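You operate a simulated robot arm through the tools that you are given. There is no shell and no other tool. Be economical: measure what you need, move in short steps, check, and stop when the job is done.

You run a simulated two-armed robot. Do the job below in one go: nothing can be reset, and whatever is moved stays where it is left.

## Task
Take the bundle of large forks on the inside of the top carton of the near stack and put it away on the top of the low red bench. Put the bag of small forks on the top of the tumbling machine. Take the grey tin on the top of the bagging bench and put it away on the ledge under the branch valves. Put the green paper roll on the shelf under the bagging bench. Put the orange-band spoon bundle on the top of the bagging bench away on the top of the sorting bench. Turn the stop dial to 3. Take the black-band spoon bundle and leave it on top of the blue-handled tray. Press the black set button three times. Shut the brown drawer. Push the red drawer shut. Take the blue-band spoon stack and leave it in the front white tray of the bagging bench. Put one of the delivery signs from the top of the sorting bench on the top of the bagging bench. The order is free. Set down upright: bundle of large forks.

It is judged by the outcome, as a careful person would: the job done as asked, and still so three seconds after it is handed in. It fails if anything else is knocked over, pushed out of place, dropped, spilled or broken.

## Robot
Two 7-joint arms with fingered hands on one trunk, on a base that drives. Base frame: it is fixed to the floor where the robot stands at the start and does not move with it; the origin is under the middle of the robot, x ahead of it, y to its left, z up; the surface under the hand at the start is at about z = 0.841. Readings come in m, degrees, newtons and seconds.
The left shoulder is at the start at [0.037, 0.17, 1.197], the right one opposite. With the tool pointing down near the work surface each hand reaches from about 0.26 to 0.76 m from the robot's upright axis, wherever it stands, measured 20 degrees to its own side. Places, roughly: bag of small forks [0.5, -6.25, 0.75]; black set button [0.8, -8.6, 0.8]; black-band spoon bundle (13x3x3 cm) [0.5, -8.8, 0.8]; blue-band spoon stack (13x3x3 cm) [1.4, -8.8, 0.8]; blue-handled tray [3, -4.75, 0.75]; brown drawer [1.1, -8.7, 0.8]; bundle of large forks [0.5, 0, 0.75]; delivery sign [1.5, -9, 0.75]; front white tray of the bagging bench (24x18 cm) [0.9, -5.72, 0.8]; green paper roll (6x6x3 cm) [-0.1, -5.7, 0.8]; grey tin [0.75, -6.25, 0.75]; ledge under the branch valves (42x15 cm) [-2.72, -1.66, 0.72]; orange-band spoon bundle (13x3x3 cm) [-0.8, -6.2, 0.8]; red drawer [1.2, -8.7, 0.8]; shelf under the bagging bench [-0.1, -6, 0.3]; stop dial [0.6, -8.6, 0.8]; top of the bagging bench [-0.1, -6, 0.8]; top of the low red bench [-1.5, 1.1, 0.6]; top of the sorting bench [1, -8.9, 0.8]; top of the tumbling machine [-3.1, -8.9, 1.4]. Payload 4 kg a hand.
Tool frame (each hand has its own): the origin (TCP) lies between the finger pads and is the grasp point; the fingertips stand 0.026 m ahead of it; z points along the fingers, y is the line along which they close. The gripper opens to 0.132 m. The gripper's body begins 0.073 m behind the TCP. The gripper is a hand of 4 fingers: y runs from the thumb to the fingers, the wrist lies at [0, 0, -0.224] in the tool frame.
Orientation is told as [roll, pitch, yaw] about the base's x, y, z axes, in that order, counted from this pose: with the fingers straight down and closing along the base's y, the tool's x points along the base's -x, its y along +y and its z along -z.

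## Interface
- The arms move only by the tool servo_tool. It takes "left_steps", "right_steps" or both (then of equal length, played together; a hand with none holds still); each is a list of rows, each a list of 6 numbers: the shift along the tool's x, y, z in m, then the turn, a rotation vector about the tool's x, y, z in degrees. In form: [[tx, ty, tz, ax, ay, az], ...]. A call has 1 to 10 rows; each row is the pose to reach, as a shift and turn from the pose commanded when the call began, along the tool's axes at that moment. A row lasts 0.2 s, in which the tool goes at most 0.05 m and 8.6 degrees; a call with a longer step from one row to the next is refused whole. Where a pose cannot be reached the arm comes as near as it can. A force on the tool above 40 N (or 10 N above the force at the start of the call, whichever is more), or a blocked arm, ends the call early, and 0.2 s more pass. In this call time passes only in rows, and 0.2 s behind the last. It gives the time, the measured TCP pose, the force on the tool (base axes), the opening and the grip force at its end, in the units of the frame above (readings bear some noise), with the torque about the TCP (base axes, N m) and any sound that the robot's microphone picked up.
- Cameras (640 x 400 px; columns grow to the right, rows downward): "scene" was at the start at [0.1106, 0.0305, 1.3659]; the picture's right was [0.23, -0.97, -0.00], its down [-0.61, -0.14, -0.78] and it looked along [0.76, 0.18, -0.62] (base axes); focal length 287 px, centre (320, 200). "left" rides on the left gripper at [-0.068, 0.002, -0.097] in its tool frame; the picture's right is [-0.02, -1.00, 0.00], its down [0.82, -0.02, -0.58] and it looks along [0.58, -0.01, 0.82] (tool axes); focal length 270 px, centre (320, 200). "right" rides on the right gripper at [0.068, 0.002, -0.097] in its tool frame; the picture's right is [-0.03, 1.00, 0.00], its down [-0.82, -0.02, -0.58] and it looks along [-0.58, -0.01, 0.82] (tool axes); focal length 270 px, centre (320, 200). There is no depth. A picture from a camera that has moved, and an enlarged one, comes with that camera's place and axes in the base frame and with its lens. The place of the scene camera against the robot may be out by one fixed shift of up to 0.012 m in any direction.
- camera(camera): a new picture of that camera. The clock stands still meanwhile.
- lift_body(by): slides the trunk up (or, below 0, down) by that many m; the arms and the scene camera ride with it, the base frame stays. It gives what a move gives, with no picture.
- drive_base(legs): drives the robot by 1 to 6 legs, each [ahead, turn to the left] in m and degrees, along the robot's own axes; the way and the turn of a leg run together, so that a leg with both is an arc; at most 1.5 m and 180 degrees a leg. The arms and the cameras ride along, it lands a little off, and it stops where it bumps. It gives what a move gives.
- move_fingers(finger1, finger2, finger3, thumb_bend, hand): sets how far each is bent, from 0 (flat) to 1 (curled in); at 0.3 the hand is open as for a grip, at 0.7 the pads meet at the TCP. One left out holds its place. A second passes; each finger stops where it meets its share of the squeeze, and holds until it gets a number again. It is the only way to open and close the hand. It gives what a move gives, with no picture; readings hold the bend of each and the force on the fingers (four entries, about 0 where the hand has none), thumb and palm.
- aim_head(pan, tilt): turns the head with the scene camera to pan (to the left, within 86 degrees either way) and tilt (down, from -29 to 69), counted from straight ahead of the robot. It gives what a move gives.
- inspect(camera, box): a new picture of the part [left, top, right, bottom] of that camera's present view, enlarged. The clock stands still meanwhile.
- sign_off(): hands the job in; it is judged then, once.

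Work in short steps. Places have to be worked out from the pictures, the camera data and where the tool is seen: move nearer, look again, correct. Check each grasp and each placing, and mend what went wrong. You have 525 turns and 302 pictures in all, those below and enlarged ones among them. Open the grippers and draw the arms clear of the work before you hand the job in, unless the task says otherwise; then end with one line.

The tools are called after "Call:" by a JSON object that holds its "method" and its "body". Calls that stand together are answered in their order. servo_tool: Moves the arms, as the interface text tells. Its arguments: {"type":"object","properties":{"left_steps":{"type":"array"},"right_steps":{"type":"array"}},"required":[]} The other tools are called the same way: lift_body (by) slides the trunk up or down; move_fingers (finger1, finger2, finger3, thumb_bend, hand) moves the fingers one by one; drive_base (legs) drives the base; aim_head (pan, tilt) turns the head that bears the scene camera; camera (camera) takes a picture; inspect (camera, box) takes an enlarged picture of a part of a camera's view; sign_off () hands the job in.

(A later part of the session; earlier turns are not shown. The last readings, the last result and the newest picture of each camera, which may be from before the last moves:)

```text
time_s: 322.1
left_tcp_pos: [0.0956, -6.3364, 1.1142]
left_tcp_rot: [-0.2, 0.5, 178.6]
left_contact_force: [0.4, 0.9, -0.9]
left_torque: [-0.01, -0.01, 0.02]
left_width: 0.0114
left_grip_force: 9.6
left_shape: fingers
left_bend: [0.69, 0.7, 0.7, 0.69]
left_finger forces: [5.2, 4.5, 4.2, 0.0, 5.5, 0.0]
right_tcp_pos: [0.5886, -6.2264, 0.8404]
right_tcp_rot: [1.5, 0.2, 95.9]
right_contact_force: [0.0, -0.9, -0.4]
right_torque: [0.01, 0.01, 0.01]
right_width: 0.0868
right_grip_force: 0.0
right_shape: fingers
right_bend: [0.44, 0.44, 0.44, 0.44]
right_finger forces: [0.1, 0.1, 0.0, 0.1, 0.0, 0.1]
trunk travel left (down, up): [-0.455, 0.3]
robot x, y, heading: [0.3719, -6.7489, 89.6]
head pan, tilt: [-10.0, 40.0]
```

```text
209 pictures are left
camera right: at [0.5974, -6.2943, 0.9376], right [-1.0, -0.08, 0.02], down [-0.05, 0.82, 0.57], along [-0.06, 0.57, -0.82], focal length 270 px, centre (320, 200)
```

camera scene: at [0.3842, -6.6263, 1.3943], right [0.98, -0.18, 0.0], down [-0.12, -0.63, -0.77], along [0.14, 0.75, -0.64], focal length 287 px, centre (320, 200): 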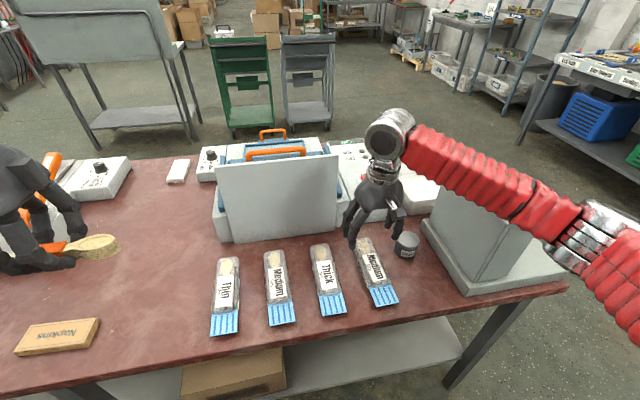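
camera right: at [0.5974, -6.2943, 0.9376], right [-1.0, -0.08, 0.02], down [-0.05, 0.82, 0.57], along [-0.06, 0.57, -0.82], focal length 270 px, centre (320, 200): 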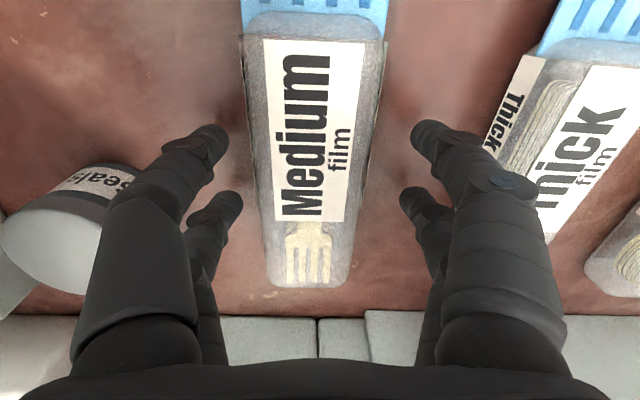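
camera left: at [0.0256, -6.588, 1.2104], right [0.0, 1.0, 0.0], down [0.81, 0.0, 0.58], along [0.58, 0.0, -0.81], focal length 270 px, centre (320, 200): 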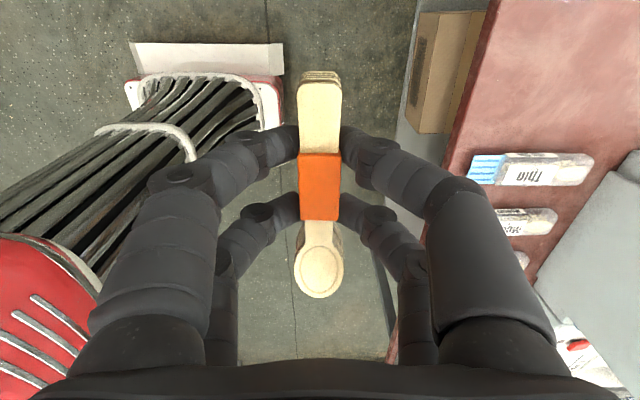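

Straddled neatly. Down 6 mm, then close.

Call:
{"method": "servo_tool", "body": {"right_steps": [[0, -0.002, 0.006, 0, 0, 0]]}}

Call:
{"method": "move_fingers", "body": {"hand": "right", "finger1": 0.72, "finger2": 0.72, "finger3": 0.72, "thumb_bend": 0.72}}

Call:
{"method": "camera", "body": {"camera": "right"}}

```text
time_s: 322.6
left_tcp_pos: [0.097, -6.3366, 1.1152]
left_tcp_rot: [-0.3, 0.5, 178.6]
left_contact_force: [-1.4, -0.1, -0.5]
left_torque: [0.02, 0.04, 0.03]
left_width: 0.0111
left_grip_force: 10.1
left_shape: fingers
left_bend: [0.69, 0.7, 0.7, 0.69]
left_finger forces: [5.3, 4.5, 4.2, 0.0, 5.4, 0.0]
right_tcp_pos: [0.5913, -6.227, 0.8361]
right_tcp_rot: [1.4, 0.2, 96.0]
right_contact_force: [0.5, -0.4, 0.4]
right_torque: [0.01, 0.0, -0.03]
right_width: 0.0867
right_grip_force: 0.1
right_shape: fingers
right_bend: [0.44, 0.44, 0.44, 0.44]
right_finger forces: [0.0, 0.0, 0.0, 0.0, 0.1, 0.0]
trunk travel left (down, up): [-0.455, 0.3]
robot x, y, heading: [0.3736, -6.7517, 89.3]
head pan, tilt: [-10.0, 40.0]
```

```text
time_s: 323.6
left_tcp_pos: [0.0956, -6.3355, 1.1141]
left_tcp_rot: [-0.2, 0.5, 178.5]
left_contact_force: [0.2, 0.3, -0.9]
left_torque: [0.0, -0.02, 0.0]
left_width: 0.0112
left_grip_force: 10.1
left_shape: fingers
left_bend: [0.69, 0.7, 0.7, 0.69]
left_finger forces: [5.3, 4.5, 4.3, 0.1, 5.5, 0.0]
right_tcp_pos: [0.5908, -6.2262, 0.8347]
right_tcp_rot: [1.2, 0.2, 95.9]
right_contact_force: [-0.5, 0.6, -0.3]
right_torque: [-0.01, 0.04, -0.01]
right_width: 0.0492
right_grip_force: 22.3
right_shape: fingers
right_bend: [0.51, 0.52, 0.59, 0.64]
right_finger forces: [11.0, 11.1, 8.1, 0.0, 14.1, 0.0]
trunk travel left (down, up): [-0.455, 0.3]
robot x, y, heading: [0.3734, -6.7525, 89.7]
head pan, tilt: [-10.0, 40.0]
```

```text
208 pictures are left
camera right: at [0.5983, -6.294, 0.9317], right [-1.0, -0.08, 0.02], down [-0.05, 0.82, 0.57], along [-0.06, 0.57, -0.82], focal length 270 px, centre (320, 200)
```

right: 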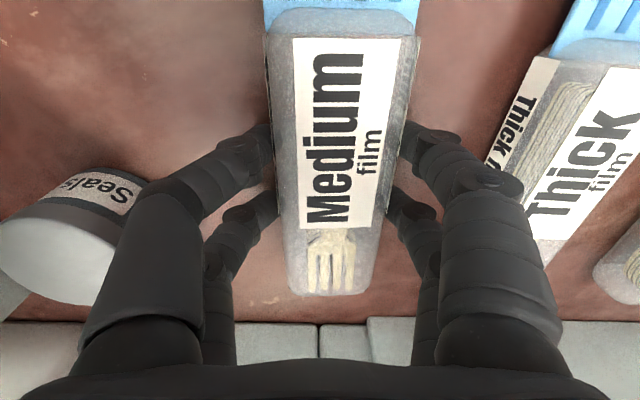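

Held firmly. I lift and draw it back, then back the robot away and look south.

Call:
{"method": "servo_tool", "body": {"right_steps": [[0, 0, -0.03, 0, 0, 0], [0, 0, -0.07, 0, 0, 0], [0, 0, -0.115, 0, 0, 0], [0, 0, -0.16, 0, 0, 0], [0, 0, -0.2, 0, 0, 0], [0, 0, -0.245, 0, 0, 0], [0.03, 0.02, -0.26, 0, 0, 0], [0.06, 0.04, -0.28, 0, 0, 0], [0.1, 0.06, -0.28, 0, 0, 0]]}}

Call:
{"method": "drive_base", "body": {"legs": [[-0.35, 0], [0, -42]]}}

Call:
{"method": "drive_base", "body": {"legs": [[0, -42]]}}

Call:
{"method": "aim_head", "body": {"pan": -60, "tilt": 25}}

Call:
{"method": "camera", "body": {"camera": "scene"}}

```text
time_s: 325.6
left_tcp_pos: [0.0954, -6.3374, 1.1136]
left_tcp_rot: [-0.2, 0.6, 178.6]
left_contact_force: [-0.1, -0.1, -0.5]
left_torque: [0.0, 0.03, -0.01]
left_width: 0.0111
left_grip_force: 9.5
left_shape: fingers
left_bend: [0.69, 0.7, 0.7, 0.69]
left_finger forces: [5.4, 4.5, 4.2, 0.0, 5.6, 0.1]
right_tcp_pos: [0.5541, -6.3319, 1.1209]
right_tcp_rot: [1.3, 0.1, 95.9]
right_contact_force: [-0.3, -1.1, 0.6]
right_torque: [0.04, 0.0, -0.01]
right_width: 0.0492
right_grip_force: 22.4
right_shape: fingers
right_bend: [0.51, 0.52, 0.59, 0.64]
right_finger forces: [11.1, 11.0, 7.9, 0.0, 14.2, 0.0]
trunk travel left (down, up): [-0.455, 0.3]
robot x, y, heading: [0.3761, -6.7523, 89.5]
head pan, tilt: [-10.0, 40.0]
```

```text
time_s: 330.0
left_tcp_pos: [0.4456, -6.6019, 1.1144]
left_tcp_rot: [-0.2, 0.5, 136.0]
left_contact_force: [0.9, 0.3, 0.2]
left_torque: [0.04, -0.02, 0.02]
left_width: 0.0111
left_grip_force: 10.3
left_shape: fingers
left_bend: [0.69, 0.7, 0.7, 0.69]
left_finger forces: [5.0, 4.5, 4.0, 0.0, 5.3, 0.1]
right_tcp_pos: [0.7872, -6.9096, 1.119]
right_tcp_rot: [1.3, 0.2, 53.2]
right_contact_force: [-0.1, -0.2, 0.0]
right_torque: [-0.04, -0.02, 0.02]
right_width: 0.0492
right_grip_force: 22.1
right_shape: fingers
right_bend: [0.51, 0.52, 0.59, 0.64]
right_finger forces: [11.0, 11.0, 7.9, 0.0, 14.1, 0.1]
trunk travel left (down, up): [-0.455, 0.3]
robot x, y, heading: [0.3415, -7.0702, 46.7]
head pan, tilt: [-10.0, 40.0]
```

```text
time_s: 332.6
left_tcp_pos: [0.7289, -6.7841, 1.1142]
left_tcp_rot: [-0.2, 0.5, 95.1]
left_contact_force: [0.0, -0.6, -0.8]
left_torque: [0.01, -0.02, 0.03]
left_width: 0.0108
left_grip_force: 8.9
left_shape: fingers
left_bend: [0.69, 0.7, 0.7, 0.69]
left_finger forces: [4.9, 4.4, 4.2, 0.0, 5.2, 0.0]
right_tcp_pos: [0.7864, -7.2382, 1.1201]
right_tcp_rot: [1.3, 0.3, 12.3]
right_contact_force: [-0.1, 0.2, -0.1]
right_torque: [-0.01, 0.01, 0.0]
right_width: 0.0491
right_grip_force: 21.9
right_shape: fingers
right_bend: [0.51, 0.52, 0.59, 0.64]
right_finger forces: [11.1, 10.8, 8.0, 0.0, 13.8, 0.0]
trunk travel left (down, up): [-0.455, 0.3]
robot x, y, heading: [0.3422, -7.0288, 6.4]
head pan, tilt: [-10.0, 40.0]
```

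```text
time_s: 333.8
left_tcp_pos: [0.7279, -6.7838, 1.1151]
left_tcp_rot: [-0.2, 0.5, 95.1]
left_contact_force: [-0.2, 0.1, -1.0]
left_torque: [-0.05, -0.04, -0.01]
left_width: 0.0109
left_grip_force: 9.6
left_shape: fingers
left_bend: [0.69, 0.7, 0.7, 0.69]
left_finger forces: [5.0, 4.7, 4.4, 0.1, 5.4, 0.0]
right_tcp_pos: [0.785, -7.238, 1.1209]
right_tcp_rot: [1.3, 0.3, 12.4]
right_contact_force: [0.8, 0.3, -0.4]
right_torque: [-0.03, 0.03, -0.01]
right_width: 0.0495
right_grip_force: 22.2
right_shape: fingers
right_bend: [0.51, 0.51, 0.6, 0.64]
right_finger forces: [11.0, 10.9, 8.0, 0.0, 13.9, 0.1]
trunk travel left (down, up): [-0.455, 0.3]
robot x, y, heading: [0.3392, -7.0248, 6.4]
head pan, tilt: [-60.0, 25.0]
```

```text
207 pictures are left
camera scene: at [0.4166, -7.0859, 1.4177], right [-0.81, -0.59, 0.0], down [-0.25, 0.34, -0.91], along [0.54, -0.73, -0.42], focal length 287 px, centre (320, 200)
```

scene: 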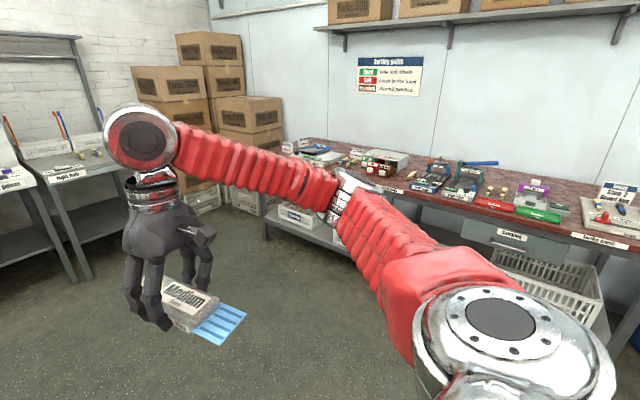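

The sorting bench is to the south. I keep turning to face it.

Call:
{"method": "drive_base", "body": {"legs": [[0, -42]]}}

Call:
{"method": "drive_base", "body": {"legs": [[0, -42]]}}

Call:
{"method": "drive_base", "body": {"legs": [[0, -12], [0.3, 0]]}}

Call:
{"method": "aim_head", "body": {"pan": 0, "tilt": 30}}

Call:
{"method": "camera", "body": {"camera": "scene"}}

```text
time_s: 336.3
left_tcp_pos: [0.7907, -7.1013, 1.1149]
left_tcp_rot: [-0.2, 0.3, 53.7]
left_contact_force: [-0.9, -0.4, 0.1]
left_torque: [0.03, 0.01, -0.03]
left_width: 0.0108
left_grip_force: 9.0
left_shape: fingers
left_bend: [0.69, 0.7, 0.7, 0.69]
left_finger forces: [4.9, 4.4, 4.1, 0.0, 5.3, 0.1]
right_tcp_pos: [0.5337, -7.4802, 1.1209]
right_tcp_rot: [1.4, 0.1, -29.0]
right_contact_force: [-0.9, -0.4, 0.9]
right_torque: [0.02, 0.01, 0.0]
right_width: 0.0489
right_grip_force: 21.2
right_shape: fingers
right_bend: [0.51, 0.51, 0.6, 0.64]
right_finger forces: [10.9, 10.7, 7.9, 0.0, 13.6, 0.1]
trunk travel left (down, up): [-0.455, 0.3]
robot x, y, heading: [0.3639, -6.9925, -35.0]
head pan, tilt: [-60.0, 25.0]
```

```text
time_s: 338.9
left_tcp_pos: [0.6117, -7.3629, 1.1157]
left_tcp_rot: [-0.2, 0.6, 11.9]
left_contact_force: [0.1, 0.7, -1.1]
left_torque: [0.03, 0.01, 0.01]
left_width: 0.0102
left_grip_force: 9.3
left_shape: fingers
left_bend: [0.69, 0.7, 0.7, 0.69]
left_finger forces: [4.8, 4.4, 4.1, 0.0, 5.1, 0.0]
right_tcp_pos: [0.167, -7.4747, 1.1215]
right_tcp_rot: [1.4, 0.3, -70.7]
right_contact_force: [-0.1, 0.2, -0.3]
right_torque: [0.02, 0.01, -0.03]
right_width: 0.0488
right_grip_force: 21.3
right_shape: fingers
right_bend: [0.5, 0.51, 0.6, 0.64]
right_finger forces: [10.8, 10.7, 7.9, 0.1, 13.7, 0.1]
trunk travel left (down, up): [-0.455, 0.3]
robot x, y, heading: [0.4058, -6.9925, -77.1]
head pan, tilt: [-60.0, 25.0]
```

```text
time_s: 341.8
left_tcp_pos: [0.5388, -7.7096, 1.1159]
left_tcp_rot: [-0.2, 0.5, 0.3]
left_contact_force: [-0.4, -0.1, -0.2]
left_torque: [0.02, -0.01, 0.02]
left_width: 0.0104
left_grip_force: 9.4
left_shape: fingers
left_bend: [0.69, 0.7, 0.7, 0.69]
left_finger forces: [4.9, 4.7, 4.2, 0.1, 5.2, 0.0]
right_tcp_pos: [0.0827, -7.7294, 1.1211]
right_tcp_rot: [1.4, 0.2, -82.5]
right_contact_force: [-0.6, -0.7, 0.0]
right_torque: [0.02, 0.0, -0.03]
right_width: 0.049
right_grip_force: 21.7
right_shape: fingers
right_bend: [0.5, 0.51, 0.6, 0.65]
right_finger forces: [10.8, 10.8, 7.8, 0.0, 13.7, 0.0]
trunk travel left (down, up): [-0.455, 0.3]
robot x, y, heading: [0.4074, -7.3024, -88.2]
head pan, tilt: [-60.0, 25.0]
```

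```text
time_s: 343.1
left_tcp_pos: [0.5387, -7.709, 1.1174]
left_tcp_rot: [-0.2, 0.5, 0.3]
left_contact_force: [-1.3, 0.0, -0.2]
left_torque: [-0.02, -0.01, -0.01]
left_width: 0.0102
left_grip_force: 9.7
left_shape: fingers
left_bend: [0.69, 0.7, 0.7, 0.69]
left_finger forces: [4.9, 4.6, 4.1, 0.1, 5.3, 0.0]
right_tcp_pos: [0.0824, -7.7288, 1.1217]
right_tcp_rot: [1.4, 0.2, -82.5]
right_contact_force: [0.5, -0.6, -0.6]
right_torque: [0.03, 0.03, -0.03]
right_width: 0.0491
right_grip_force: 21.8
right_shape: fingers
right_bend: [0.5, 0.51, 0.6, 0.65]
right_finger forces: [10.9, 10.8, 7.9, 0.0, 13.8, 0.0]
trunk travel left (down, up): [-0.455, 0.3]
robot x, y, heading: [0.4087, -7.3039, -88.5]
head pan, tilt: [0.0, 30.0]
```

```text
206 pictures are left
camera scene: at [0.4084, -7.4086, 1.4096], right [-1.0, -0.03, 0.0], down [-0.01, 0.5, -0.87], along [0.03, -0.87, -0.5], focal length 287 px, centre (320, 200)
```

scene: 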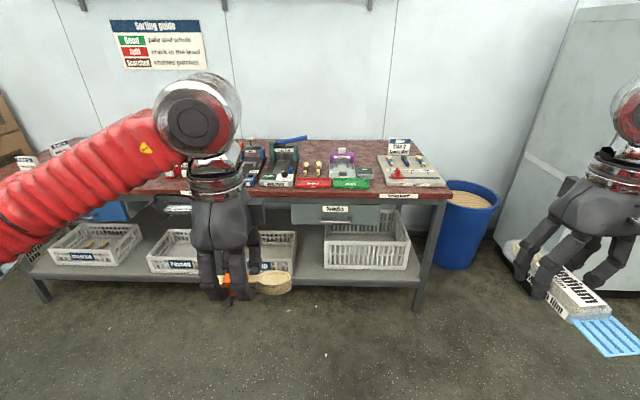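

I tighten the left grip a touch and zoom in on the sorting bench top.

Call:
{"method": "move_fingers", "body": {"hand": "left", "finger1": 0.8, "finger2": 0.8, "finger3": 0.8, "thumb_bend": 0.8}}

Call:
{"method": "inspect", "body": {"camera": "scene", "box": [230, 125, 460, 225]}}

Call:
{"method": "aim_head", "body": {"pan": 35, "tilt": 28}}

Call:
{"method": "camera", "body": {"camera": "scene"}}

```text
time_s: 344.1
left_tcp_pos: [0.5393, -7.7097, 1.1167]
left_tcp_rot: [-0.2, 0.5, 0.4]
left_contact_force: [-1.5, -0.1, 0.4]
left_torque: [0.0, 0.0, -0.03]
left_width: 0.0094
left_grip_force: 20.9
left_shape: fingers
left_bend: [0.7, 0.71, 0.73, 0.73]
left_finger forces: [10.7, 10.9, 8.9, 0.1, 12.4, 0.1]
right_tcp_pos: [0.0818, -7.7278, 1.1217]
right_tcp_rot: [1.5, 0.2, -82.5]
right_contact_force: [0.4, 0.2, 0.0]
right_torque: [-0.01, 0.03, 0.0]
right_width: 0.0491
right_grip_force: 21.5
right_shape: fingers
right_bend: [0.5, 0.51, 0.6, 0.65]
right_finger forces: [10.9, 10.9, 7.9, 0.1, 13.9, 0.0]
trunk travel left (down, up): [-0.455, 0.3]
robot x, y, heading: [0.4109, -7.303, -88.1]
head pan, tilt: [0.0, 30.0]
```

```text
2.78 times, centred on (345, 175) of scene
camera zoom: at [0.4084, -7.4086, 1.4096], right [-1.0, -0.03, 0.0], down [-0.01, 0.5, -0.87], along [0.03, -0.87, -0.5], focal length 798 px, centre (250, 270)
```

zoom: 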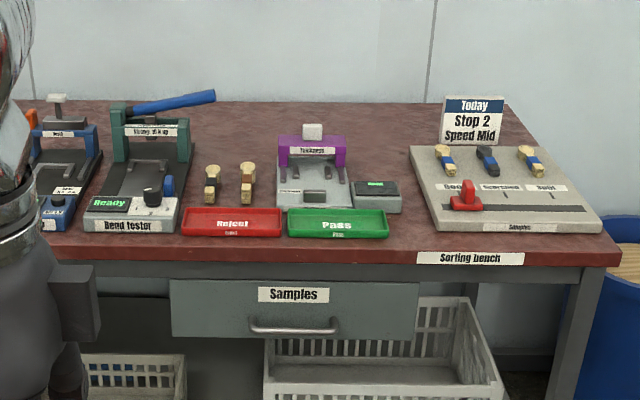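

```text
time_s: 345.1
left_tcp_pos: [0.5377, -7.7107, 1.1167]
left_tcp_rot: [-0.2, 0.4, 0.3]
left_contact_force: [0.0, -0.3, -0.1]
left_torque: [0.01, 0.02, -0.03]
left_width: 0.0093
left_grip_force: 21.4
left_shape: fingers
left_bend: [0.7, 0.71, 0.73, 0.73]
left_finger forces: [10.8, 10.9, 9.0, 0.0, 12.4, 0.1]
right_tcp_pos: [0.0821, -7.7295, 1.1224]
right_tcp_rot: [1.4, 0.2, -82.5]
right_contact_force: [-0.3, 1.1, 0.2]
right_torque: [0.03, 0.01, -0.01]
right_width: 0.049
right_grip_force: 21.6
right_shape: fingers
right_bend: [0.5, 0.51, 0.6, 0.65]
right_finger forces: [10.9, 10.8, 8.0, 0.1, 13.7, 0.1]
trunk travel left (down, up): [-0.455, 0.3]
robot x, y, heading: [0.4128, -7.3008, -88.4]
head pan, tilt: [35.0, 28.0]
```

```text
204 pictures are left
camera scene: at [0.4601, -7.3913, 1.4128], right [-0.8, -0.6, 0.0], down [-0.28, 0.38, -0.88], along [0.53, -0.71, -0.47], focal length 287 px, centre (320, 200)
```

scene: 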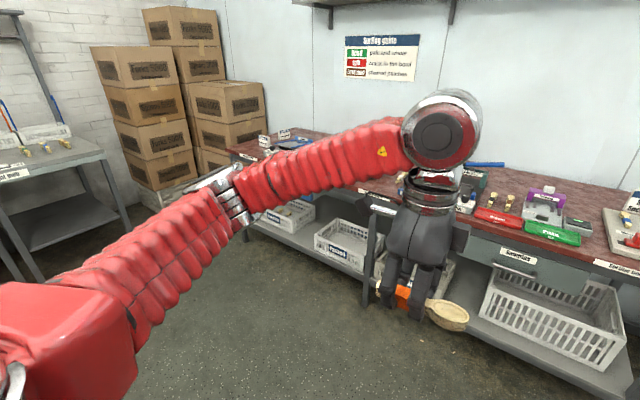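

I raise the trunk for a better view, drive nearer and pan along the bench.

Call:
{"method": "lift_body", "body": {"by": 0.25}}

Call:
{"method": "drive_base", "body": {"legs": [[0.45, 0]]}}

Call:
{"method": "aim_head", "body": {"pan": 0, "tilt": 45}}

Call:
{"method": "camera", "body": {"camera": "scene"}}

Call:
{"method": "aim_head", "body": {"pan": 45, "tilt": 38}}

Call:
{"method": "camera", "body": {"camera": "scene"}}

```text
time_s: 347.7
left_tcp_pos: [0.5386, -7.7096, 1.3669]
left_tcp_rot: [-0.1, 0.4, 0.3]
left_contact_force: [0.1, 0.2, -0.5]
left_torque: [0.01, -0.06, 0.01]
left_width: 0.0093
left_grip_force: 21.2
left_shape: fingers
left_bend: [0.7, 0.71, 0.73, 0.73]
left_finger forces: [10.8, 10.8, 9.0, 0.1, 12.4, 0.0]
right_tcp_pos: [0.083, -7.7301, 1.3711]
right_tcp_rot: [1.4, 0.3, -82.5]
right_contact_force: [-0.9, -0.1, -0.2]
right_torque: [0.01, -0.01, -0.01]
right_width: 0.049
right_grip_force: 21.1
right_shape: fingers
right_bend: [0.5, 0.51, 0.6, 0.65]
right_finger forces: [10.8, 10.9, 7.9, 0.0, 13.8, 0.1]
trunk travel left (down, up): [-0.705, 0.05]
robot x, y, heading: [0.4143, -7.3019, -88.2]
head pan, tilt: [35.0, 28.0]
```

```text
time_s: 350.5
left_tcp_pos: [0.5485, -8.1648, 1.3664]
left_tcp_rot: [-0.2, 0.5, -0.2]
left_contact_force: [-0.5, 0.3, 0.8]
left_torque: [-0.01, -0.02, 0.04]
left_width: 0.0094
left_grip_force: 21.0
left_shape: fingers
left_bend: [0.7, 0.71, 0.73, 0.73]
left_finger forces: [10.7, 10.9, 9.0, 0.0, 12.4, 0.0]
right_tcp_pos: [0.0905, -8.1809, 1.3717]
right_tcp_rot: [1.4, 0.2, -82.9]
right_contact_force: [-0.4, 0.4, -0.5]
right_torque: [0.04, -0.03, 0.02]
right_width: 0.0492
right_grip_force: 22.1
right_shape: fingers
right_bend: [0.5, 0.51, 0.6, 0.65]
right_finger forces: [11.0, 10.9, 7.9, 0.0, 13.8, 0.0]
trunk travel left (down, up): [-0.705, 0.05]
robot x, y, heading: [0.4244, -7.7595, -88.8]
head pan, tilt: [35.0, 28.0]
```

```text
time_s: 351.5
left_tcp_pos: [0.5481, -8.1648, 1.3663]
left_tcp_rot: [-0.2, 0.5, 0.0]
left_contact_force: [-0.5, 0.0, -0.5]
left_torque: [-0.01, 0.02, 0.02]
left_width: 0.0091
left_grip_force: 21.7
left_shape: fingers
left_bend: [0.7, 0.71, 0.73, 0.73]
left_finger forces: [10.8, 10.9, 9.0, 0.0, 12.4, 0.0]
right_tcp_pos: [0.0914, -8.1811, 1.3723]
right_tcp_rot: [1.4, 0.2, -82.9]
right_contact_force: [0.6, -0.7, 0.1]
right_torque: [0.0, -0.04, -0.03]
right_width: 0.0491
right_grip_force: 21.8
right_shape: fingers
right_bend: [0.5, 0.51, 0.6, 0.65]
right_finger forces: [11.0, 10.8, 7.8, 0.1, 13.8, 0.1]
trunk travel left (down, up): [-0.705, 0.05]
robot x, y, heading: [0.4218, -7.7571, -88.8]
head pan, tilt: [0.0, 45.0]
```

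```text
203 pictures are left
camera scene: at [0.4193, -7.8374, 1.6377], right [-1.0, -0.02, 0.0], down [-0.02, 0.71, -0.71], along [0.02, -0.71, -0.71], focal length 287 px, centre (320, 200)
```

scene: 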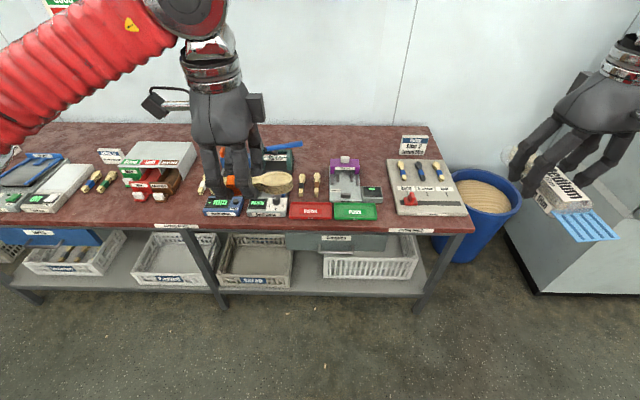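

```text
time_s: 352.6
left_tcp_pos: [0.5491, -8.1641, 1.3682]
left_tcp_rot: [-0.1, 0.5, -0.1]
left_contact_force: [0.0, 0.9, -0.2]
left_torque: [0.03, 0.02, 0.0]
left_width: 0.0094
left_grip_force: 21.1
left_shape: fingers
left_bend: [0.7, 0.71, 0.73, 0.73]
left_finger forces: [10.7, 10.8, 9.0, 0.0, 12.4, 0.1]
right_tcp_pos: [0.0909, -8.1802, 1.3723]
right_tcp_rot: [1.4, 0.1, -82.9]
right_contact_force: [0.1, 0.3, -0.4]
right_torque: [0.03, -0.01, -0.04]
right_width: 0.049
right_grip_force: 21.6
right_shape: fingers
right_bend: [0.5, 0.51, 0.6, 0.65]
right_finger forces: [11.0, 10.9, 7.9, 0.0, 13.7, 0.0]
trunk travel left (down, up): [-0.705, 0.05]
robot x, y, heading: [0.4209, -7.7578, -88.6]
head pan, tilt: [45.0, 38.0]
```

```text
202 pictures are left
camera scene: at [0.4797, -7.816, 1.6479], right [-0.69, -0.72, 0.0], down [-0.45, 0.43, -0.79], along [0.57, -0.54, -0.62], focal length 287 px, centre (320, 200)
```

scene: 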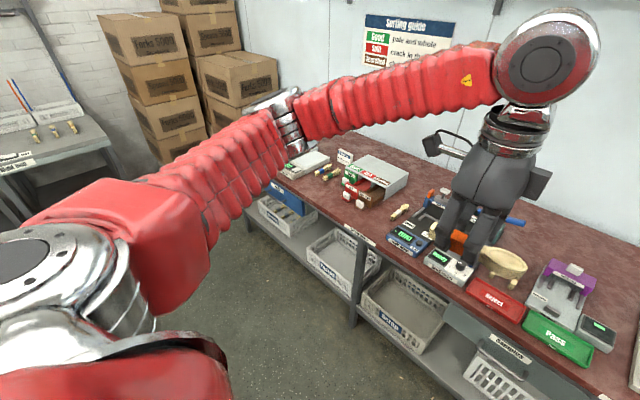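

I need a clear view of the middle of the bench; I shift the robot about 0.6 m east.

Call:
{"method": "drive_base", "body": {"legs": [[-0.6, 0], [0, 40], [0.9, 0], [0, -40]]}}

Call:
{"method": "aim_head", "body": {"pan": 0, "tilt": 42}}

Call:
{"method": "camera", "body": {"camera": "scene"}}

```text
time_s: 364.5
left_tcp_pos: [1.1022, -8.2653, 1.3661]
left_tcp_rot: [-0.2, 0.4, -1.2]
left_contact_force: [-0.7, -0.2, -1.0]
left_torque: [-0.01, 0.03, -0.03]
left_width: 0.0089
left_grip_force: 20.8
left_shape: fingers
left_bend: [0.7, 0.71, 0.73, 0.73]
left_finger forces: [10.6, 10.5, 8.7, 0.1, 12.3, 0.0]
right_tcp_pos: [0.6456, -8.2728, 1.3712]
right_tcp_rot: [1.4, 0.3, -83.9]
right_contact_force: [0.2, 0.1, -0.5]
right_torque: [0.04, 0.03, 0.02]
right_width: 0.0488
right_grip_force: 21.0
right_shape: fingers
right_bend: [0.5, 0.51, 0.6, 0.65]
right_finger forces: [10.5, 10.3, 7.6, 0.0, 13.2, 0.1]
trunk travel left (down, up): [-0.705, 0.05]
robot x, y, heading: [1.0275, -7.8505, -89.5]
head pan, tilt: [45.0, 38.0]
```

```text
time_s: 365.6
left_tcp_pos: [1.1011, -8.2638, 1.3676]
left_tcp_rot: [-0.2, 0.4, -1.3]
left_contact_force: [-0.1, -0.3, -0.2]
left_torque: [0.03, -0.02, -0.01]
left_width: 0.0091
left_grip_force: 20.2
left_shape: fingers
left_bend: [0.7, 0.71, 0.73, 0.73]
left_finger forces: [10.4, 10.0, 8.1, 0.1, 12.2, 0.1]
right_tcp_pos: [0.6445, -8.2708, 1.3727]
right_tcp_rot: [1.5, 0.2, -84.0]
right_contact_force: [-0.3, -0.2, -0.4]
right_torque: [-0.01, -0.03, 0.01]
right_width: 0.049
right_grip_force: 21.2
right_shape: fingers
right_bend: [0.5, 0.51, 0.6, 0.65]
right_finger forces: [10.9, 10.6, 7.8, 0.0, 13.8, 0.0]
trunk travel left (down, up): [-0.705, 0.05]
robot x, y, heading: [1.028, -7.8523, -89.2]
head pan, tilt: [0.0, 42.0]
```

```text
201 pictures are left
camera scene: at [1.0202, -7.9367, 1.6419], right [-1.0, -0.01, 0.0], down [-0.01, 0.67, -0.74], along [0.01, -0.74, -0.67], focal length 287 px, centre (320, 200)
```

scene: 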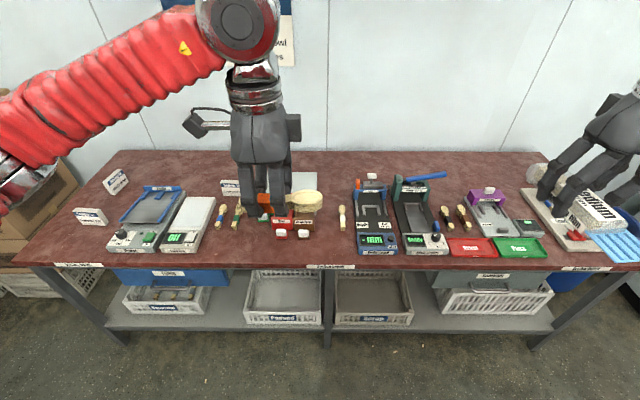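

Call:
{"method": "inspect", "body": {"camera": "scene", "box": [60, 140, 330, 280]}}

Call:
{"method": "inspect", "body": {"camera": "scene", "box": [330, 160, 560, 280]}}

```text
2.37 times, centred on (195, 210) of scene
camera zoom: at [1.0202, -7.9367, 1.6419], right [-1.0, -0.01, 0.0], down [-0.01, 0.67, -0.74], along [0.01, -0.74, -0.67], focal length 680 px, centre (616, 176)
```

zoom: 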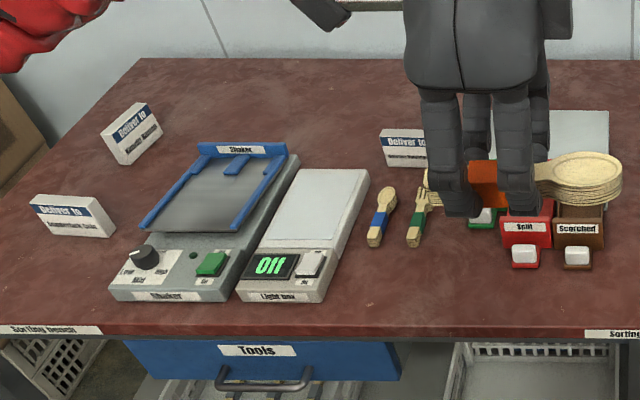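

```text
2.78 times, centred on (445, 220) of scene
camera zoom: at [1.0202, -7.9367, 1.6419], right [-1.0, -0.01, 0.0], down [-0.01, 0.67, -0.74], along [0.01, -0.74, -0.67], focal length 798 px, centre (-28, 144)
```

zoom: 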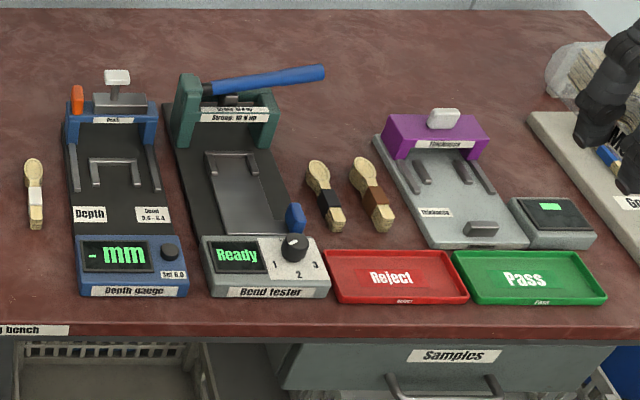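

Now I know the layout: set button [0.79, -8.55], dial [0.63, -8.56], black bundle [0.54, -8.68], blue bundle [1.41, -8.67], drawers [1.09/1.17, -8.61], signs [1.40/1.9]. Space is tight for the orange bundle, so first I take the fork bag to the tumbling machine in the west.

Call:
{"method": "drive_base", "body": {"legs": [[-0.5, 0], [0, -42]]}}

Call:
{"method": "drive_base", "body": {"legs": [[0, -42]]}}

Call:
{"method": "drive_base", "body": {"legs": [[0, -6], [1.3, 0], [1.0, 0]]}}

Call:
{"method": "aim_head", "body": {"pan": 20, "tilt": 15}}

Call:
{"method": "camera", "body": {"camera": "scene"}}

```text
time_s: 370.8
left_tcp_pos: [0.7934, -7.6954, 1.3673]
left_tcp_rot: [-0.1, 0.4, -45.0]
left_contact_force: [-0.3, -0.5, -0.4]
left_torque: [0.0, 0.0, 0.0]
left_width: 0.0088
left_grip_force: 19.5
left_shape: fingers
left_bend: [0.7, 0.71, 0.73, 0.73]
left_finger forces: [10.3, 9.7, 8.0, 0.0, 11.9, 0.0]
right_tcp_pos: [0.458, -7.3852, 1.373]
right_tcp_rot: [1.4, 0.2, -127.8]
right_contact_force: [-0.1, -0.2, -0.5]
right_torque: [-0.01, 0.02, 0.0]
right_width: 0.0487
right_grip_force: 21.3
right_shape: fingers
right_bend: [0.5, 0.51, 0.6, 0.65]
right_finger forces: [10.6, 10.4, 7.7, 0.0, 13.5, 0.1]
trunk travel left (down, up): [-0.705, 0.05]
robot x, y, heading: [1.0514, -7.3729, -133.0]
head pan, tilt: [0.0, 42.0]
```

```text
time_s: 373.4
left_tcp_pos: [0.6401, -7.4376, 1.3672]
left_tcp_rot: [-0.2, 0.4, -87.4]
left_contact_force: [0.7, 0.3, 0.1]
left_torque: [-0.02, 0.0, 0.01]
left_width: 0.0084
left_grip_force: 20.1
left_shape: fingers
left_bend: [0.7, 0.71, 0.74, 0.73]
left_finger forces: [10.1, 9.6, 7.8, 0.0, 11.8, 0.1]
right_tcp_pos: [0.6025, -6.9808, 1.3736]
right_tcp_rot: [1.4, 0.2, -170.2]
right_contact_force: [-0.8, -0.4, 0.4]
right_torque: [-0.03, 0.01, -0.03]
right_width: 0.0488
right_grip_force: 20.8
right_shape: fingers
right_bend: [0.5, 0.51, 0.6, 0.65]
right_finger forces: [10.6, 10.4, 7.5, 0.0, 13.5, 0.1]
trunk travel left (down, up): [-0.705, 0.05]
robot x, y, heading: [1.0542, -7.4168, -175.1]
head pan, tilt: [0.0, 42.0]
```

```text
time_s: 385.4
left_tcp_pos: [-1.6442, -7.3439, 1.3687]
left_tcp_rot: [-0.1, 0.4, -93.3]
left_contact_force: [0.0, -0.4, -0.4]
left_torque: [0.0, -0.02, 0.0]
left_width: 0.0085
left_grip_force: 19.5
left_shape: fingers
left_bend: [0.7, 0.71, 0.74, 0.73]
left_finger forces: [10.3, 9.8, 8.0, 0.1, 12.1, 0.0]
right_tcp_pos: [-1.6344, -6.8867, 1.3746]
right_tcp_rot: [1.4, 0.2, -176.2]
right_contact_force: [0.1, -0.5, 0.4]
right_torque: [0.0, -0.01, -0.02]
right_width: 0.0486
right_grip_force: 21.3
right_shape: fingers
right_bend: [0.5, 0.51, 0.6, 0.65]
right_finger forces: [10.8, 10.8, 7.6, 0.1, 13.8, 0.1]
trunk travel left (down, up): [-0.705, 0.05]
robot x, y, heading: [-1.2333, -7.3662, 178.9]
head pan, tilt: [0.0, 42.0]
```

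```text
time_s: 386.3
left_tcp_pos: [-1.6444, -7.3443, 1.3688]
left_tcp_rot: [-0.2, 0.3, -93.3]
left_contact_force: [0.5, 0.4, 0.3]
left_torque: [-0.02, -0.02, 0.02]
left_width: 0.0087
left_grip_force: 20.1
left_shape: fingers
left_bend: [0.7, 0.71, 0.74, 0.73]
left_finger forces: [10.2, 9.9, 8.0, 0.0, 12.0, 0.1]
right_tcp_pos: [-1.6349, -6.887, 1.3748]
right_tcp_rot: [1.5, 0.1, -176.2]
right_contact_force: [0.1, -0.8, -0.2]
right_torque: [0.03, -0.04, 0.02]
right_width: 0.0485
right_grip_force: 21.0
right_shape: fingers
right_bend: [0.5, 0.51, 0.6, 0.65]
right_finger forces: [10.9, 10.7, 7.6, 0.0, 13.8, 0.0]
trunk travel left (down, up): [-0.705, 0.05]
robot x, y, heading: [-1.2321, -7.3613, 178.8]
head pan, tilt: [20.0, 15.0]
```

```text
198 pictures are left
camera scene: at [-1.3397, -7.3837, 1.6844], right [-0.32, 0.95, 0.0], down [0.25, 0.08, -0.97], along [-0.91, -0.31, -0.26], focal length 287 px, centre (320, 200)
```

scene: 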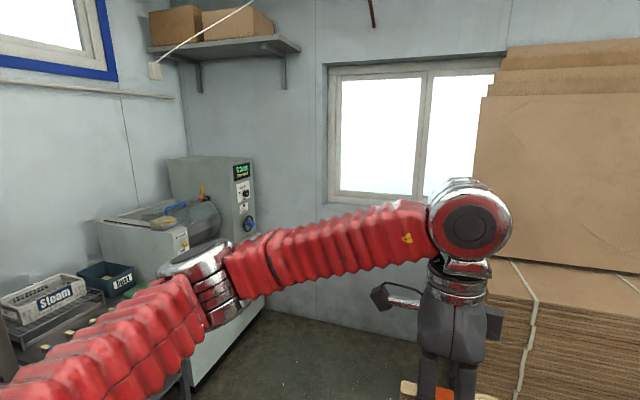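

The tumbling machine (tall control column in the corner, top ≈1.4 m) is ahead-left. I turn toward it and approach.

Call:
{"method": "drive_base", "body": {"legs": [[0.5, 0], [0, 42]]}}

Call:
{"method": "aim_head", "body": {"pan": -5, "tilt": 25}}

Call:
{"method": "camera", "body": {"camera": "scene"}}

```text
time_s: 391.5
left_tcp_pos: [-2.0514, -7.6208, 1.3694]
left_tcp_rot: [-0.1, 0.5, -50.4]
left_contact_force: [-0.1, -0.4, -0.2]
left_torque: [-0.01, -0.01, -0.03]
left_width: 0.0084
left_grip_force: 19.3
left_shape: fingers
left_bend: [0.7, 0.71, 0.74, 0.74]
left_finger forces: [10.1, 9.5, 7.8, 0.0, 11.8, 0.1]
right_tcp_pos: [-2.3546, -7.279, 1.3741]
right_tcp_rot: [1.2, 0.1, -133.3]
right_contact_force: [0.3, -0.3, 0.0]
right_torque: [-0.03, 0.02, -0.03]
right_width: 0.0487
right_grip_force: 20.8
right_shape: fingers
right_bend: [0.5, 0.51, 0.6, 0.65]
right_finger forces: [10.5, 10.3, 7.4, 0.0, 13.4, 0.0]
trunk travel left (down, up): [-0.705, 0.05]
robot x, y, heading: [-1.7622, -7.3287, -138.5]
head pan, tilt: [20.0, 15.0]
```

```text
time_s: 392.4
left_tcp_pos: [-2.0541, -7.6185, 1.3695]
left_tcp_rot: [-0.3, 0.6, -50.5]
left_contact_force: [-0.6, 1.1, 0.4]
left_torque: [-0.04, 0.0, 0.0]
left_width: 0.0083
left_grip_force: 20.2
left_shape: fingers
left_bend: [0.7, 0.71, 0.74, 0.74]
left_finger forces: [10.3, 10.0, 8.3, 0.0, 12.0, 0.0]
right_tcp_pos: [-2.3572, -7.2752, 1.3735]
right_tcp_rot: [1.5, 0.1, -133.3]
right_contact_force: [-0.8, 1.4, 0.8]
right_torque: [-0.03, 0.0, 0.02]
right_width: 0.0485
right_grip_force: 21.2
right_shape: fingers
right_bend: [0.5, 0.51, 0.6, 0.65]
right_finger forces: [10.8, 10.7, 7.6, 0.0, 13.8, 0.0]
trunk travel left (down, up): [-0.705, 0.05]
robot x, y, heading: [-1.7599, -7.327, -138.6]
head pan, tilt: [-5.0, 25.0]
```

```text
197 pictures are left
camera scene: at [-1.8522, -7.376, 1.6683], right [-0.6, 0.8, 0.0], down [0.34, 0.25, -0.91], along [-0.73, -0.54, -0.42], focal length 287 px, centre (320, 200)
```

scene: 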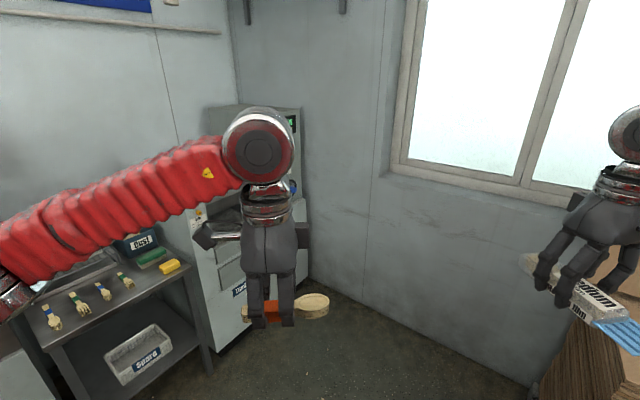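

I approach the machine's front from the north-east.

Call:
{"method": "drive_base", "body": {"legs": [[1.1, 0], [0, 30]]}}

Call:
{"method": "aim_head", "body": {"pan": -25, "tilt": 25}}

Call:
{"method": "camera", "body": {"camera": "scene"}}

```text
time_s: 399.9
left_tcp_pos: [-2.7113, -8.4752, 1.3685]
left_tcp_rot: [-0.1, 0.4, -20.2]
left_contact_force: [0.4, 1.2, -0.2]
left_torque: [-0.02, -0.02, 0.02]
left_width: 0.0082
left_grip_force: 19.7
left_shape: fingers
left_bend: [0.7, 0.71, 0.74, 0.74]
left_finger forces: [10.2, 9.7, 8.0, 0.2, 11.8, 0.1]
right_tcp_pos: [-3.1452, -8.3347, 1.375]
right_tcp_rot: [1.3, 0.1, -103.0]
right_contact_force: [-0.2, 0.5, -1.3]
right_torque: [0.0, -0.01, -0.01]
right_width: 0.0484
right_grip_force: 21.2
right_shape: fingers
right_bend: [0.5, 0.51, 0.6, 0.65]
right_finger forces: [10.7, 10.5, 7.4, 0.0, 13.6, 0.2]
trunk travel left (down, up): [-0.705, 0.05]
robot x, y, heading: [-2.6362, -8.0692, -108.2]
head pan, tilt: [-5.0, 25.0]
```

```text
time_s: 400.8
left_tcp_pos: [-2.7121, -8.4756, 1.3696]
left_tcp_rot: [-0.1, 0.4, -20.3]
left_contact_force: [-0.3, -0.1, -0.5]
left_torque: [0.01, 0.01, 0.03]
left_width: 0.0081
left_grip_force: 19.9
left_shape: fingers
left_bend: [0.7, 0.71, 0.74, 0.74]
left_finger forces: [10.2, 9.6, 7.9, 0.0, 11.8, 0.1]
right_tcp_pos: [-3.1464, -8.3342, 1.3759]
right_tcp_rot: [1.5, 0.1, -103.1]
right_contact_force: [0.0, 0.4, -0.7]
right_torque: [0.01, -0.02, -0.02]
right_width: 0.0485
right_grip_force: 21.5
right_shape: fingers
right_bend: [0.5, 0.51, 0.6, 0.65]
right_finger forces: [10.8, 10.5, 7.5, 0.0, 13.7, 0.1]
trunk travel left (down, up): [-0.705, 0.05]
robot x, y, heading: [-2.6353, -8.0708, -108.1]
head pan, tilt: [-25.0, 25.0]
```

```text
196 pictures are left
camera scene: at [-2.7099, -8.1341, 1.6682], right [-0.73, 0.69, 0.0], down [0.29, 0.31, -0.91], along [-0.62, -0.66, -0.42], focal length 287 px, centre (320, 200)
```

scene: 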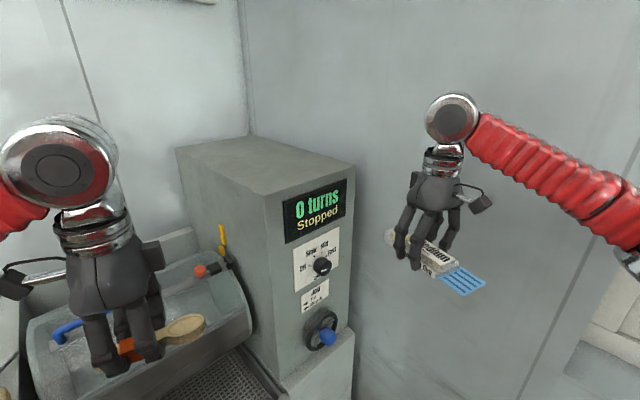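

The column top spans x −3.35…−3.02, y −9.23…−8.65 at z≈1.4. I need to stand closer: back out, shift west and face it.

Call:
{"method": "drive_base", "body": {"legs": [[-0.35, 0], [0, -30], [0.48, 0], [0, 38], [0.1, 0]]}}

Call:
{"method": "lift_body", "body": {"by": 0.05}}

Call:
{"method": "camera", "body": {"camera": "scene"}}

```text
time_s: 407.2
left_tcp_pos: [-3.1495, -8.3734, 1.3719]
left_tcp_rot: [-0.2, 0.3, -49.7]
left_contact_force: [0.1, 0.6, 0.0]
left_torque: [0.03, 0.01, 0.0]
left_width: 0.008
left_grip_force: 20.1
left_shape: fingers
left_bend: [0.7, 0.71, 0.74, 0.74]
left_finger forces: [10.2, 9.5, 7.8, 0.1, 11.6, 0.0]
right_tcp_pos: [-3.4584, -8.0247, 1.3772]
right_tcp_rot: [0.5, 1.2, -133.6]
right_contact_force: [-2.1, 17.5, -3.5]
right_torque: [0.19, -0.17, -1.09]
right_width: 0.0502
right_grip_force: 27.4
right_shape: fingers
right_bend: [0.51, 0.58, 0.5, 0.63]
right_finger forces: [13.2, 6.4, 17.2, 0.1, 18.3, 0.1]
trunk travel left (down, up): [-0.705, 0.05]
robot x, y, heading: [-2.8761, -8.0653, -140.5]
head pan, tilt: [-25.0, 25.0]
stopped in leg 3: the force on the tool passed its limit at 54 N (the readings are from after the stop); the commanded pose is now the measured one
```

```text
time_s: 408.1
left_tcp_pos: [-3.1481, -8.3719, 1.4218]
left_tcp_rot: [-0.3, 0.2, -49.8]
left_contact_force: [0.8, -0.2, -1.2]
left_torque: [0.02, 0.0, 0.03]
left_width: 0.0081
left_grip_force: 18.9
left_shape: fingers
left_bend: [0.7, 0.71, 0.74, 0.74]
left_finger forces: [9.9, 9.4, 7.9, 0.0, 11.8, 0.0]
right_tcp_pos: [-3.4576, -8.025, 1.4252]
right_tcp_rot: [0.6, 1.3, -133.2]
right_contact_force: [0.1, 21.8, -5.2]
right_torque: [0.34, -0.3, -1.13]
right_width: 0.0503
right_grip_force: 26.9
right_shape: fingers
right_bend: [0.51, 0.58, 0.5, 0.63]
right_finger forces: [12.5, 5.3, 17.5, 0.1, 19.5, 0.0]
trunk travel left (down, up): [-0.755, 0.0]
robot x, y, heading: [-2.8768, -8.0682, -140.5]
head pan, tilt: [-25.0, 25.0]
```

```text
195 pictures are left
camera scene: at [-2.9802, -8.077, 1.7182], right [-0.25, 0.97, 0.0], down [0.41, 0.1, -0.91], along [-0.88, -0.23, -0.42], focal length 287 px, centre (320, 200)
```

scene: 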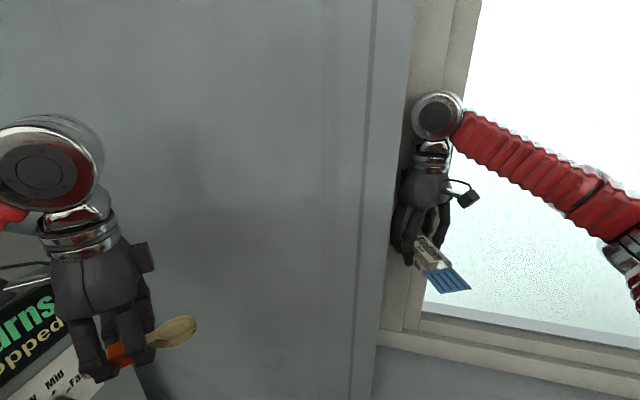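

The right hand touched the window frame. I reverse slightly and turn away from the wall.

Call:
{"method": "drive_base", "body": {"legs": [[-0.1, 0], [0, 40]]}}

Call:
{"method": "aim_head", "body": {"pan": -12, "tilt": 30}}

Call:
{"method": "camera", "body": {"camera": "scene"}}

Call:
{"method": "camera", "body": {"camera": "right"}}

```text
time_s: 410.0
left_tcp_pos: [-3.0324, -8.339, 1.4233]
left_tcp_rot: [-0.3, 0.4, -43.0]
left_contact_force: [-0.3, -0.1, -1.4]
left_torque: [0.01, 0.0, 0.02]
left_width: 0.0079
left_grip_force: 19.6
left_shape: fingers
left_bend: [0.7, 0.71, 0.74, 0.74]
left_finger forces: [10.1, 9.4, 7.7, 0.1, 11.8, 0.0]
right_tcp_pos: [-3.3797, -8.0192, 1.426]
right_tcp_rot: [-0.4, 2.9, -127.4]
right_contact_force: [4.4, 26.6, 2.5]
right_torque: [0.46, -0.06, -0.88]
right_width: 0.0507
right_grip_force: 26.9
right_shape: fingers
right_bend: [0.5, 0.58, 0.52, 0.64]
right_finger forces: [11.2, 5.6, 18.2, 0.1, 18.7, 0.0]
trunk travel left (down, up): [-0.755, 0.0]
robot x, y, heading: [-2.7991, -7.9942, -134.0]
head pan, tilt: [-25.0, 25.0]
stopped in leg 2: the force on the tool passed its limit at 50 N (the readings are from after the stop); the commanded pose is now the measured one
```

```text
time_s: 410.8
left_tcp_pos: [-3.0319, -8.3359, 1.4239]
left_tcp_rot: [-0.4, 0.3, -43.1]
left_contact_force: [1.1, 0.2, 0.2]
left_torque: [0.02, 0.03, -0.03]
left_width: 0.008
left_grip_force: 19.5
left_shape: fingers
left_bend: [0.7, 0.71, 0.74, 0.74]
left_finger forces: [10.1, 9.4, 7.8, 0.0, 11.7, 0.1]
right_tcp_pos: [-3.3798, -8.0188, 1.4255]
right_tcp_rot: [-0.1, 2.5, -127.2]
right_contact_force: [1.4, 23.8, 0.5]
right_torque: [0.38, 0.01, -1.0]
right_width: 0.0506
right_grip_force: 27.4
right_shape: fingers
right_bend: [0.5, 0.58, 0.52, 0.64]
right_finger forces: [12.0, 5.9, 18.1, 0.0, 19.1, 0.1]
trunk travel left (down, up): [-0.755, 0.0]
robot x, y, heading: [-2.8014, -7.9959, -134.3]
head pan, tilt: [-12.0, 30.0]
```

```text
194 pictures are left
camera scene: at [-2.8891, -8.0371, 1.7105], right [-0.56, 0.83, 0.0], down [0.41, 0.28, -0.87], along [-0.72, -0.48, -0.5], focal length 287 px, centre (320, 200)
```

scene: 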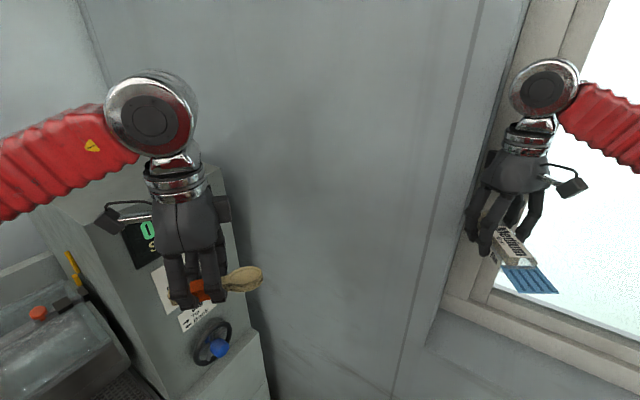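

```text
193 pictures are left
camera right: at [-3.3394, -7.9687, 1.5263], right [0.78, -0.62, 0.0], down [-0.52, -0.66, 0.54], along [-0.34, -0.42, -0.84], focal length 270 px, centre (320, 200)
```

right: 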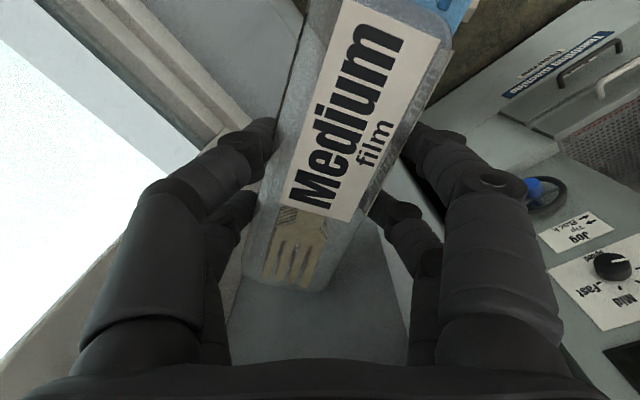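

The bag twisted slightly in the grip but is held. I pull the right hand away from the wall, then finish the turn.

Call:
{"method": "servo_tool", "body": {"right_steps": [[0.03, 0.03, 0, 0, 0, 0], [0.06, 0.06, 0, 0, 0, 0], [0.08, 0.1, 0, 0, -2, 0]]}}

Call:
{"method": "drive_base", "body": {"legs": [[0, 34]]}}

Call:
{"method": "camera", "body": {"camera": "scene"}}

```text
time_s: 411.6
left_tcp_pos: [-3.0323, -8.3419, 1.4227]
left_tcp_rot: [-0.2, 0.4, -43.0]
left_contact_force: [-0.7, -0.1, -0.1]
left_torque: [0.0, 0.0, -0.02]
left_width: 0.008
left_grip_force: 19.6
left_shape: fingers
left_bend: [0.7, 0.71, 0.74, 0.74]
left_finger forces: [10.0, 9.3, 7.8, 0.0, 11.7, 0.0]
right_tcp_pos: [-3.2512, -8.0236, 1.4302]
right_tcp_rot: [0.0, 0.7, -127.1]
right_contact_force: [0.4, 0.2, -0.2]
right_torque: [0.02, 0.02, 0.01]
right_width: 0.0504
right_grip_force: 20.9
right_shape: fingers
right_bend: [0.48, 0.54, 0.56, 0.65]
right_finger forces: [12.0, 9.2, 8.9, 0.1, 12.3, 0.1]
trunk travel left (down, up): [-0.755, 0.0]
robot x, y, heading: [-2.8039, -7.9988, -134.0]
head pan, tilt: [-12.0, 30.0]
```

```text
time_s: 413.3
left_tcp_pos: [-2.8786, -8.4009, 1.4227]
left_tcp_rot: [-0.5, 0.6, -20.6]
left_contact_force: [0.0, -0.6, 0.2]
left_torque: [0.03, 0.01, 0.03]
left_width: 0.0081
left_grip_force: 19.5
left_shape: fingers
left_bend: [0.7, 0.71, 0.74, 0.74]
left_finger forces: [10.1, 9.3, 7.7, 0.0, 11.7, 0.0]
right_tcp_pos: [-3.2051, -8.1866, 1.4343]
right_tcp_rot: [-0.8, 0.3, -104.8]
right_contact_force: [0.9, -0.1, -0.7]
right_torque: [-0.01, -0.02, -0.04]
right_width: 0.0505
right_grip_force: 21.2
right_shape: fingers
right_bend: [0.48, 0.54, 0.56, 0.65]
right_finger forces: [12.0, 9.3, 9.1, 0.0, 12.2, 0.0]
trunk travel left (down, up): [-0.755, 0.0]
robot x, y, heading: [-2.8169, -7.9908, -111.5]
head pan, tilt: [-12.0, 30.0]
stopped in leg 1: the robot was blocked; the commanded pose is now the measured one
```

```text
192 pictures are left
camera scene: at [-2.8711, -8.0592, 1.7108], right [-0.83, 0.55, 0.0], down [0.27, 0.41, -0.87], along [-0.48, -0.72, -0.5], focal length 287 px, centre (320, 200)
```

scene: 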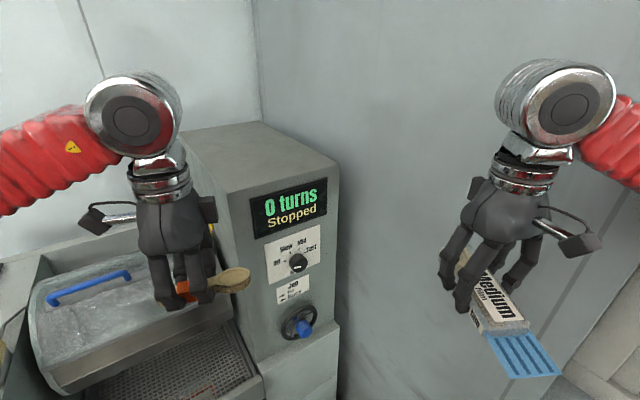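

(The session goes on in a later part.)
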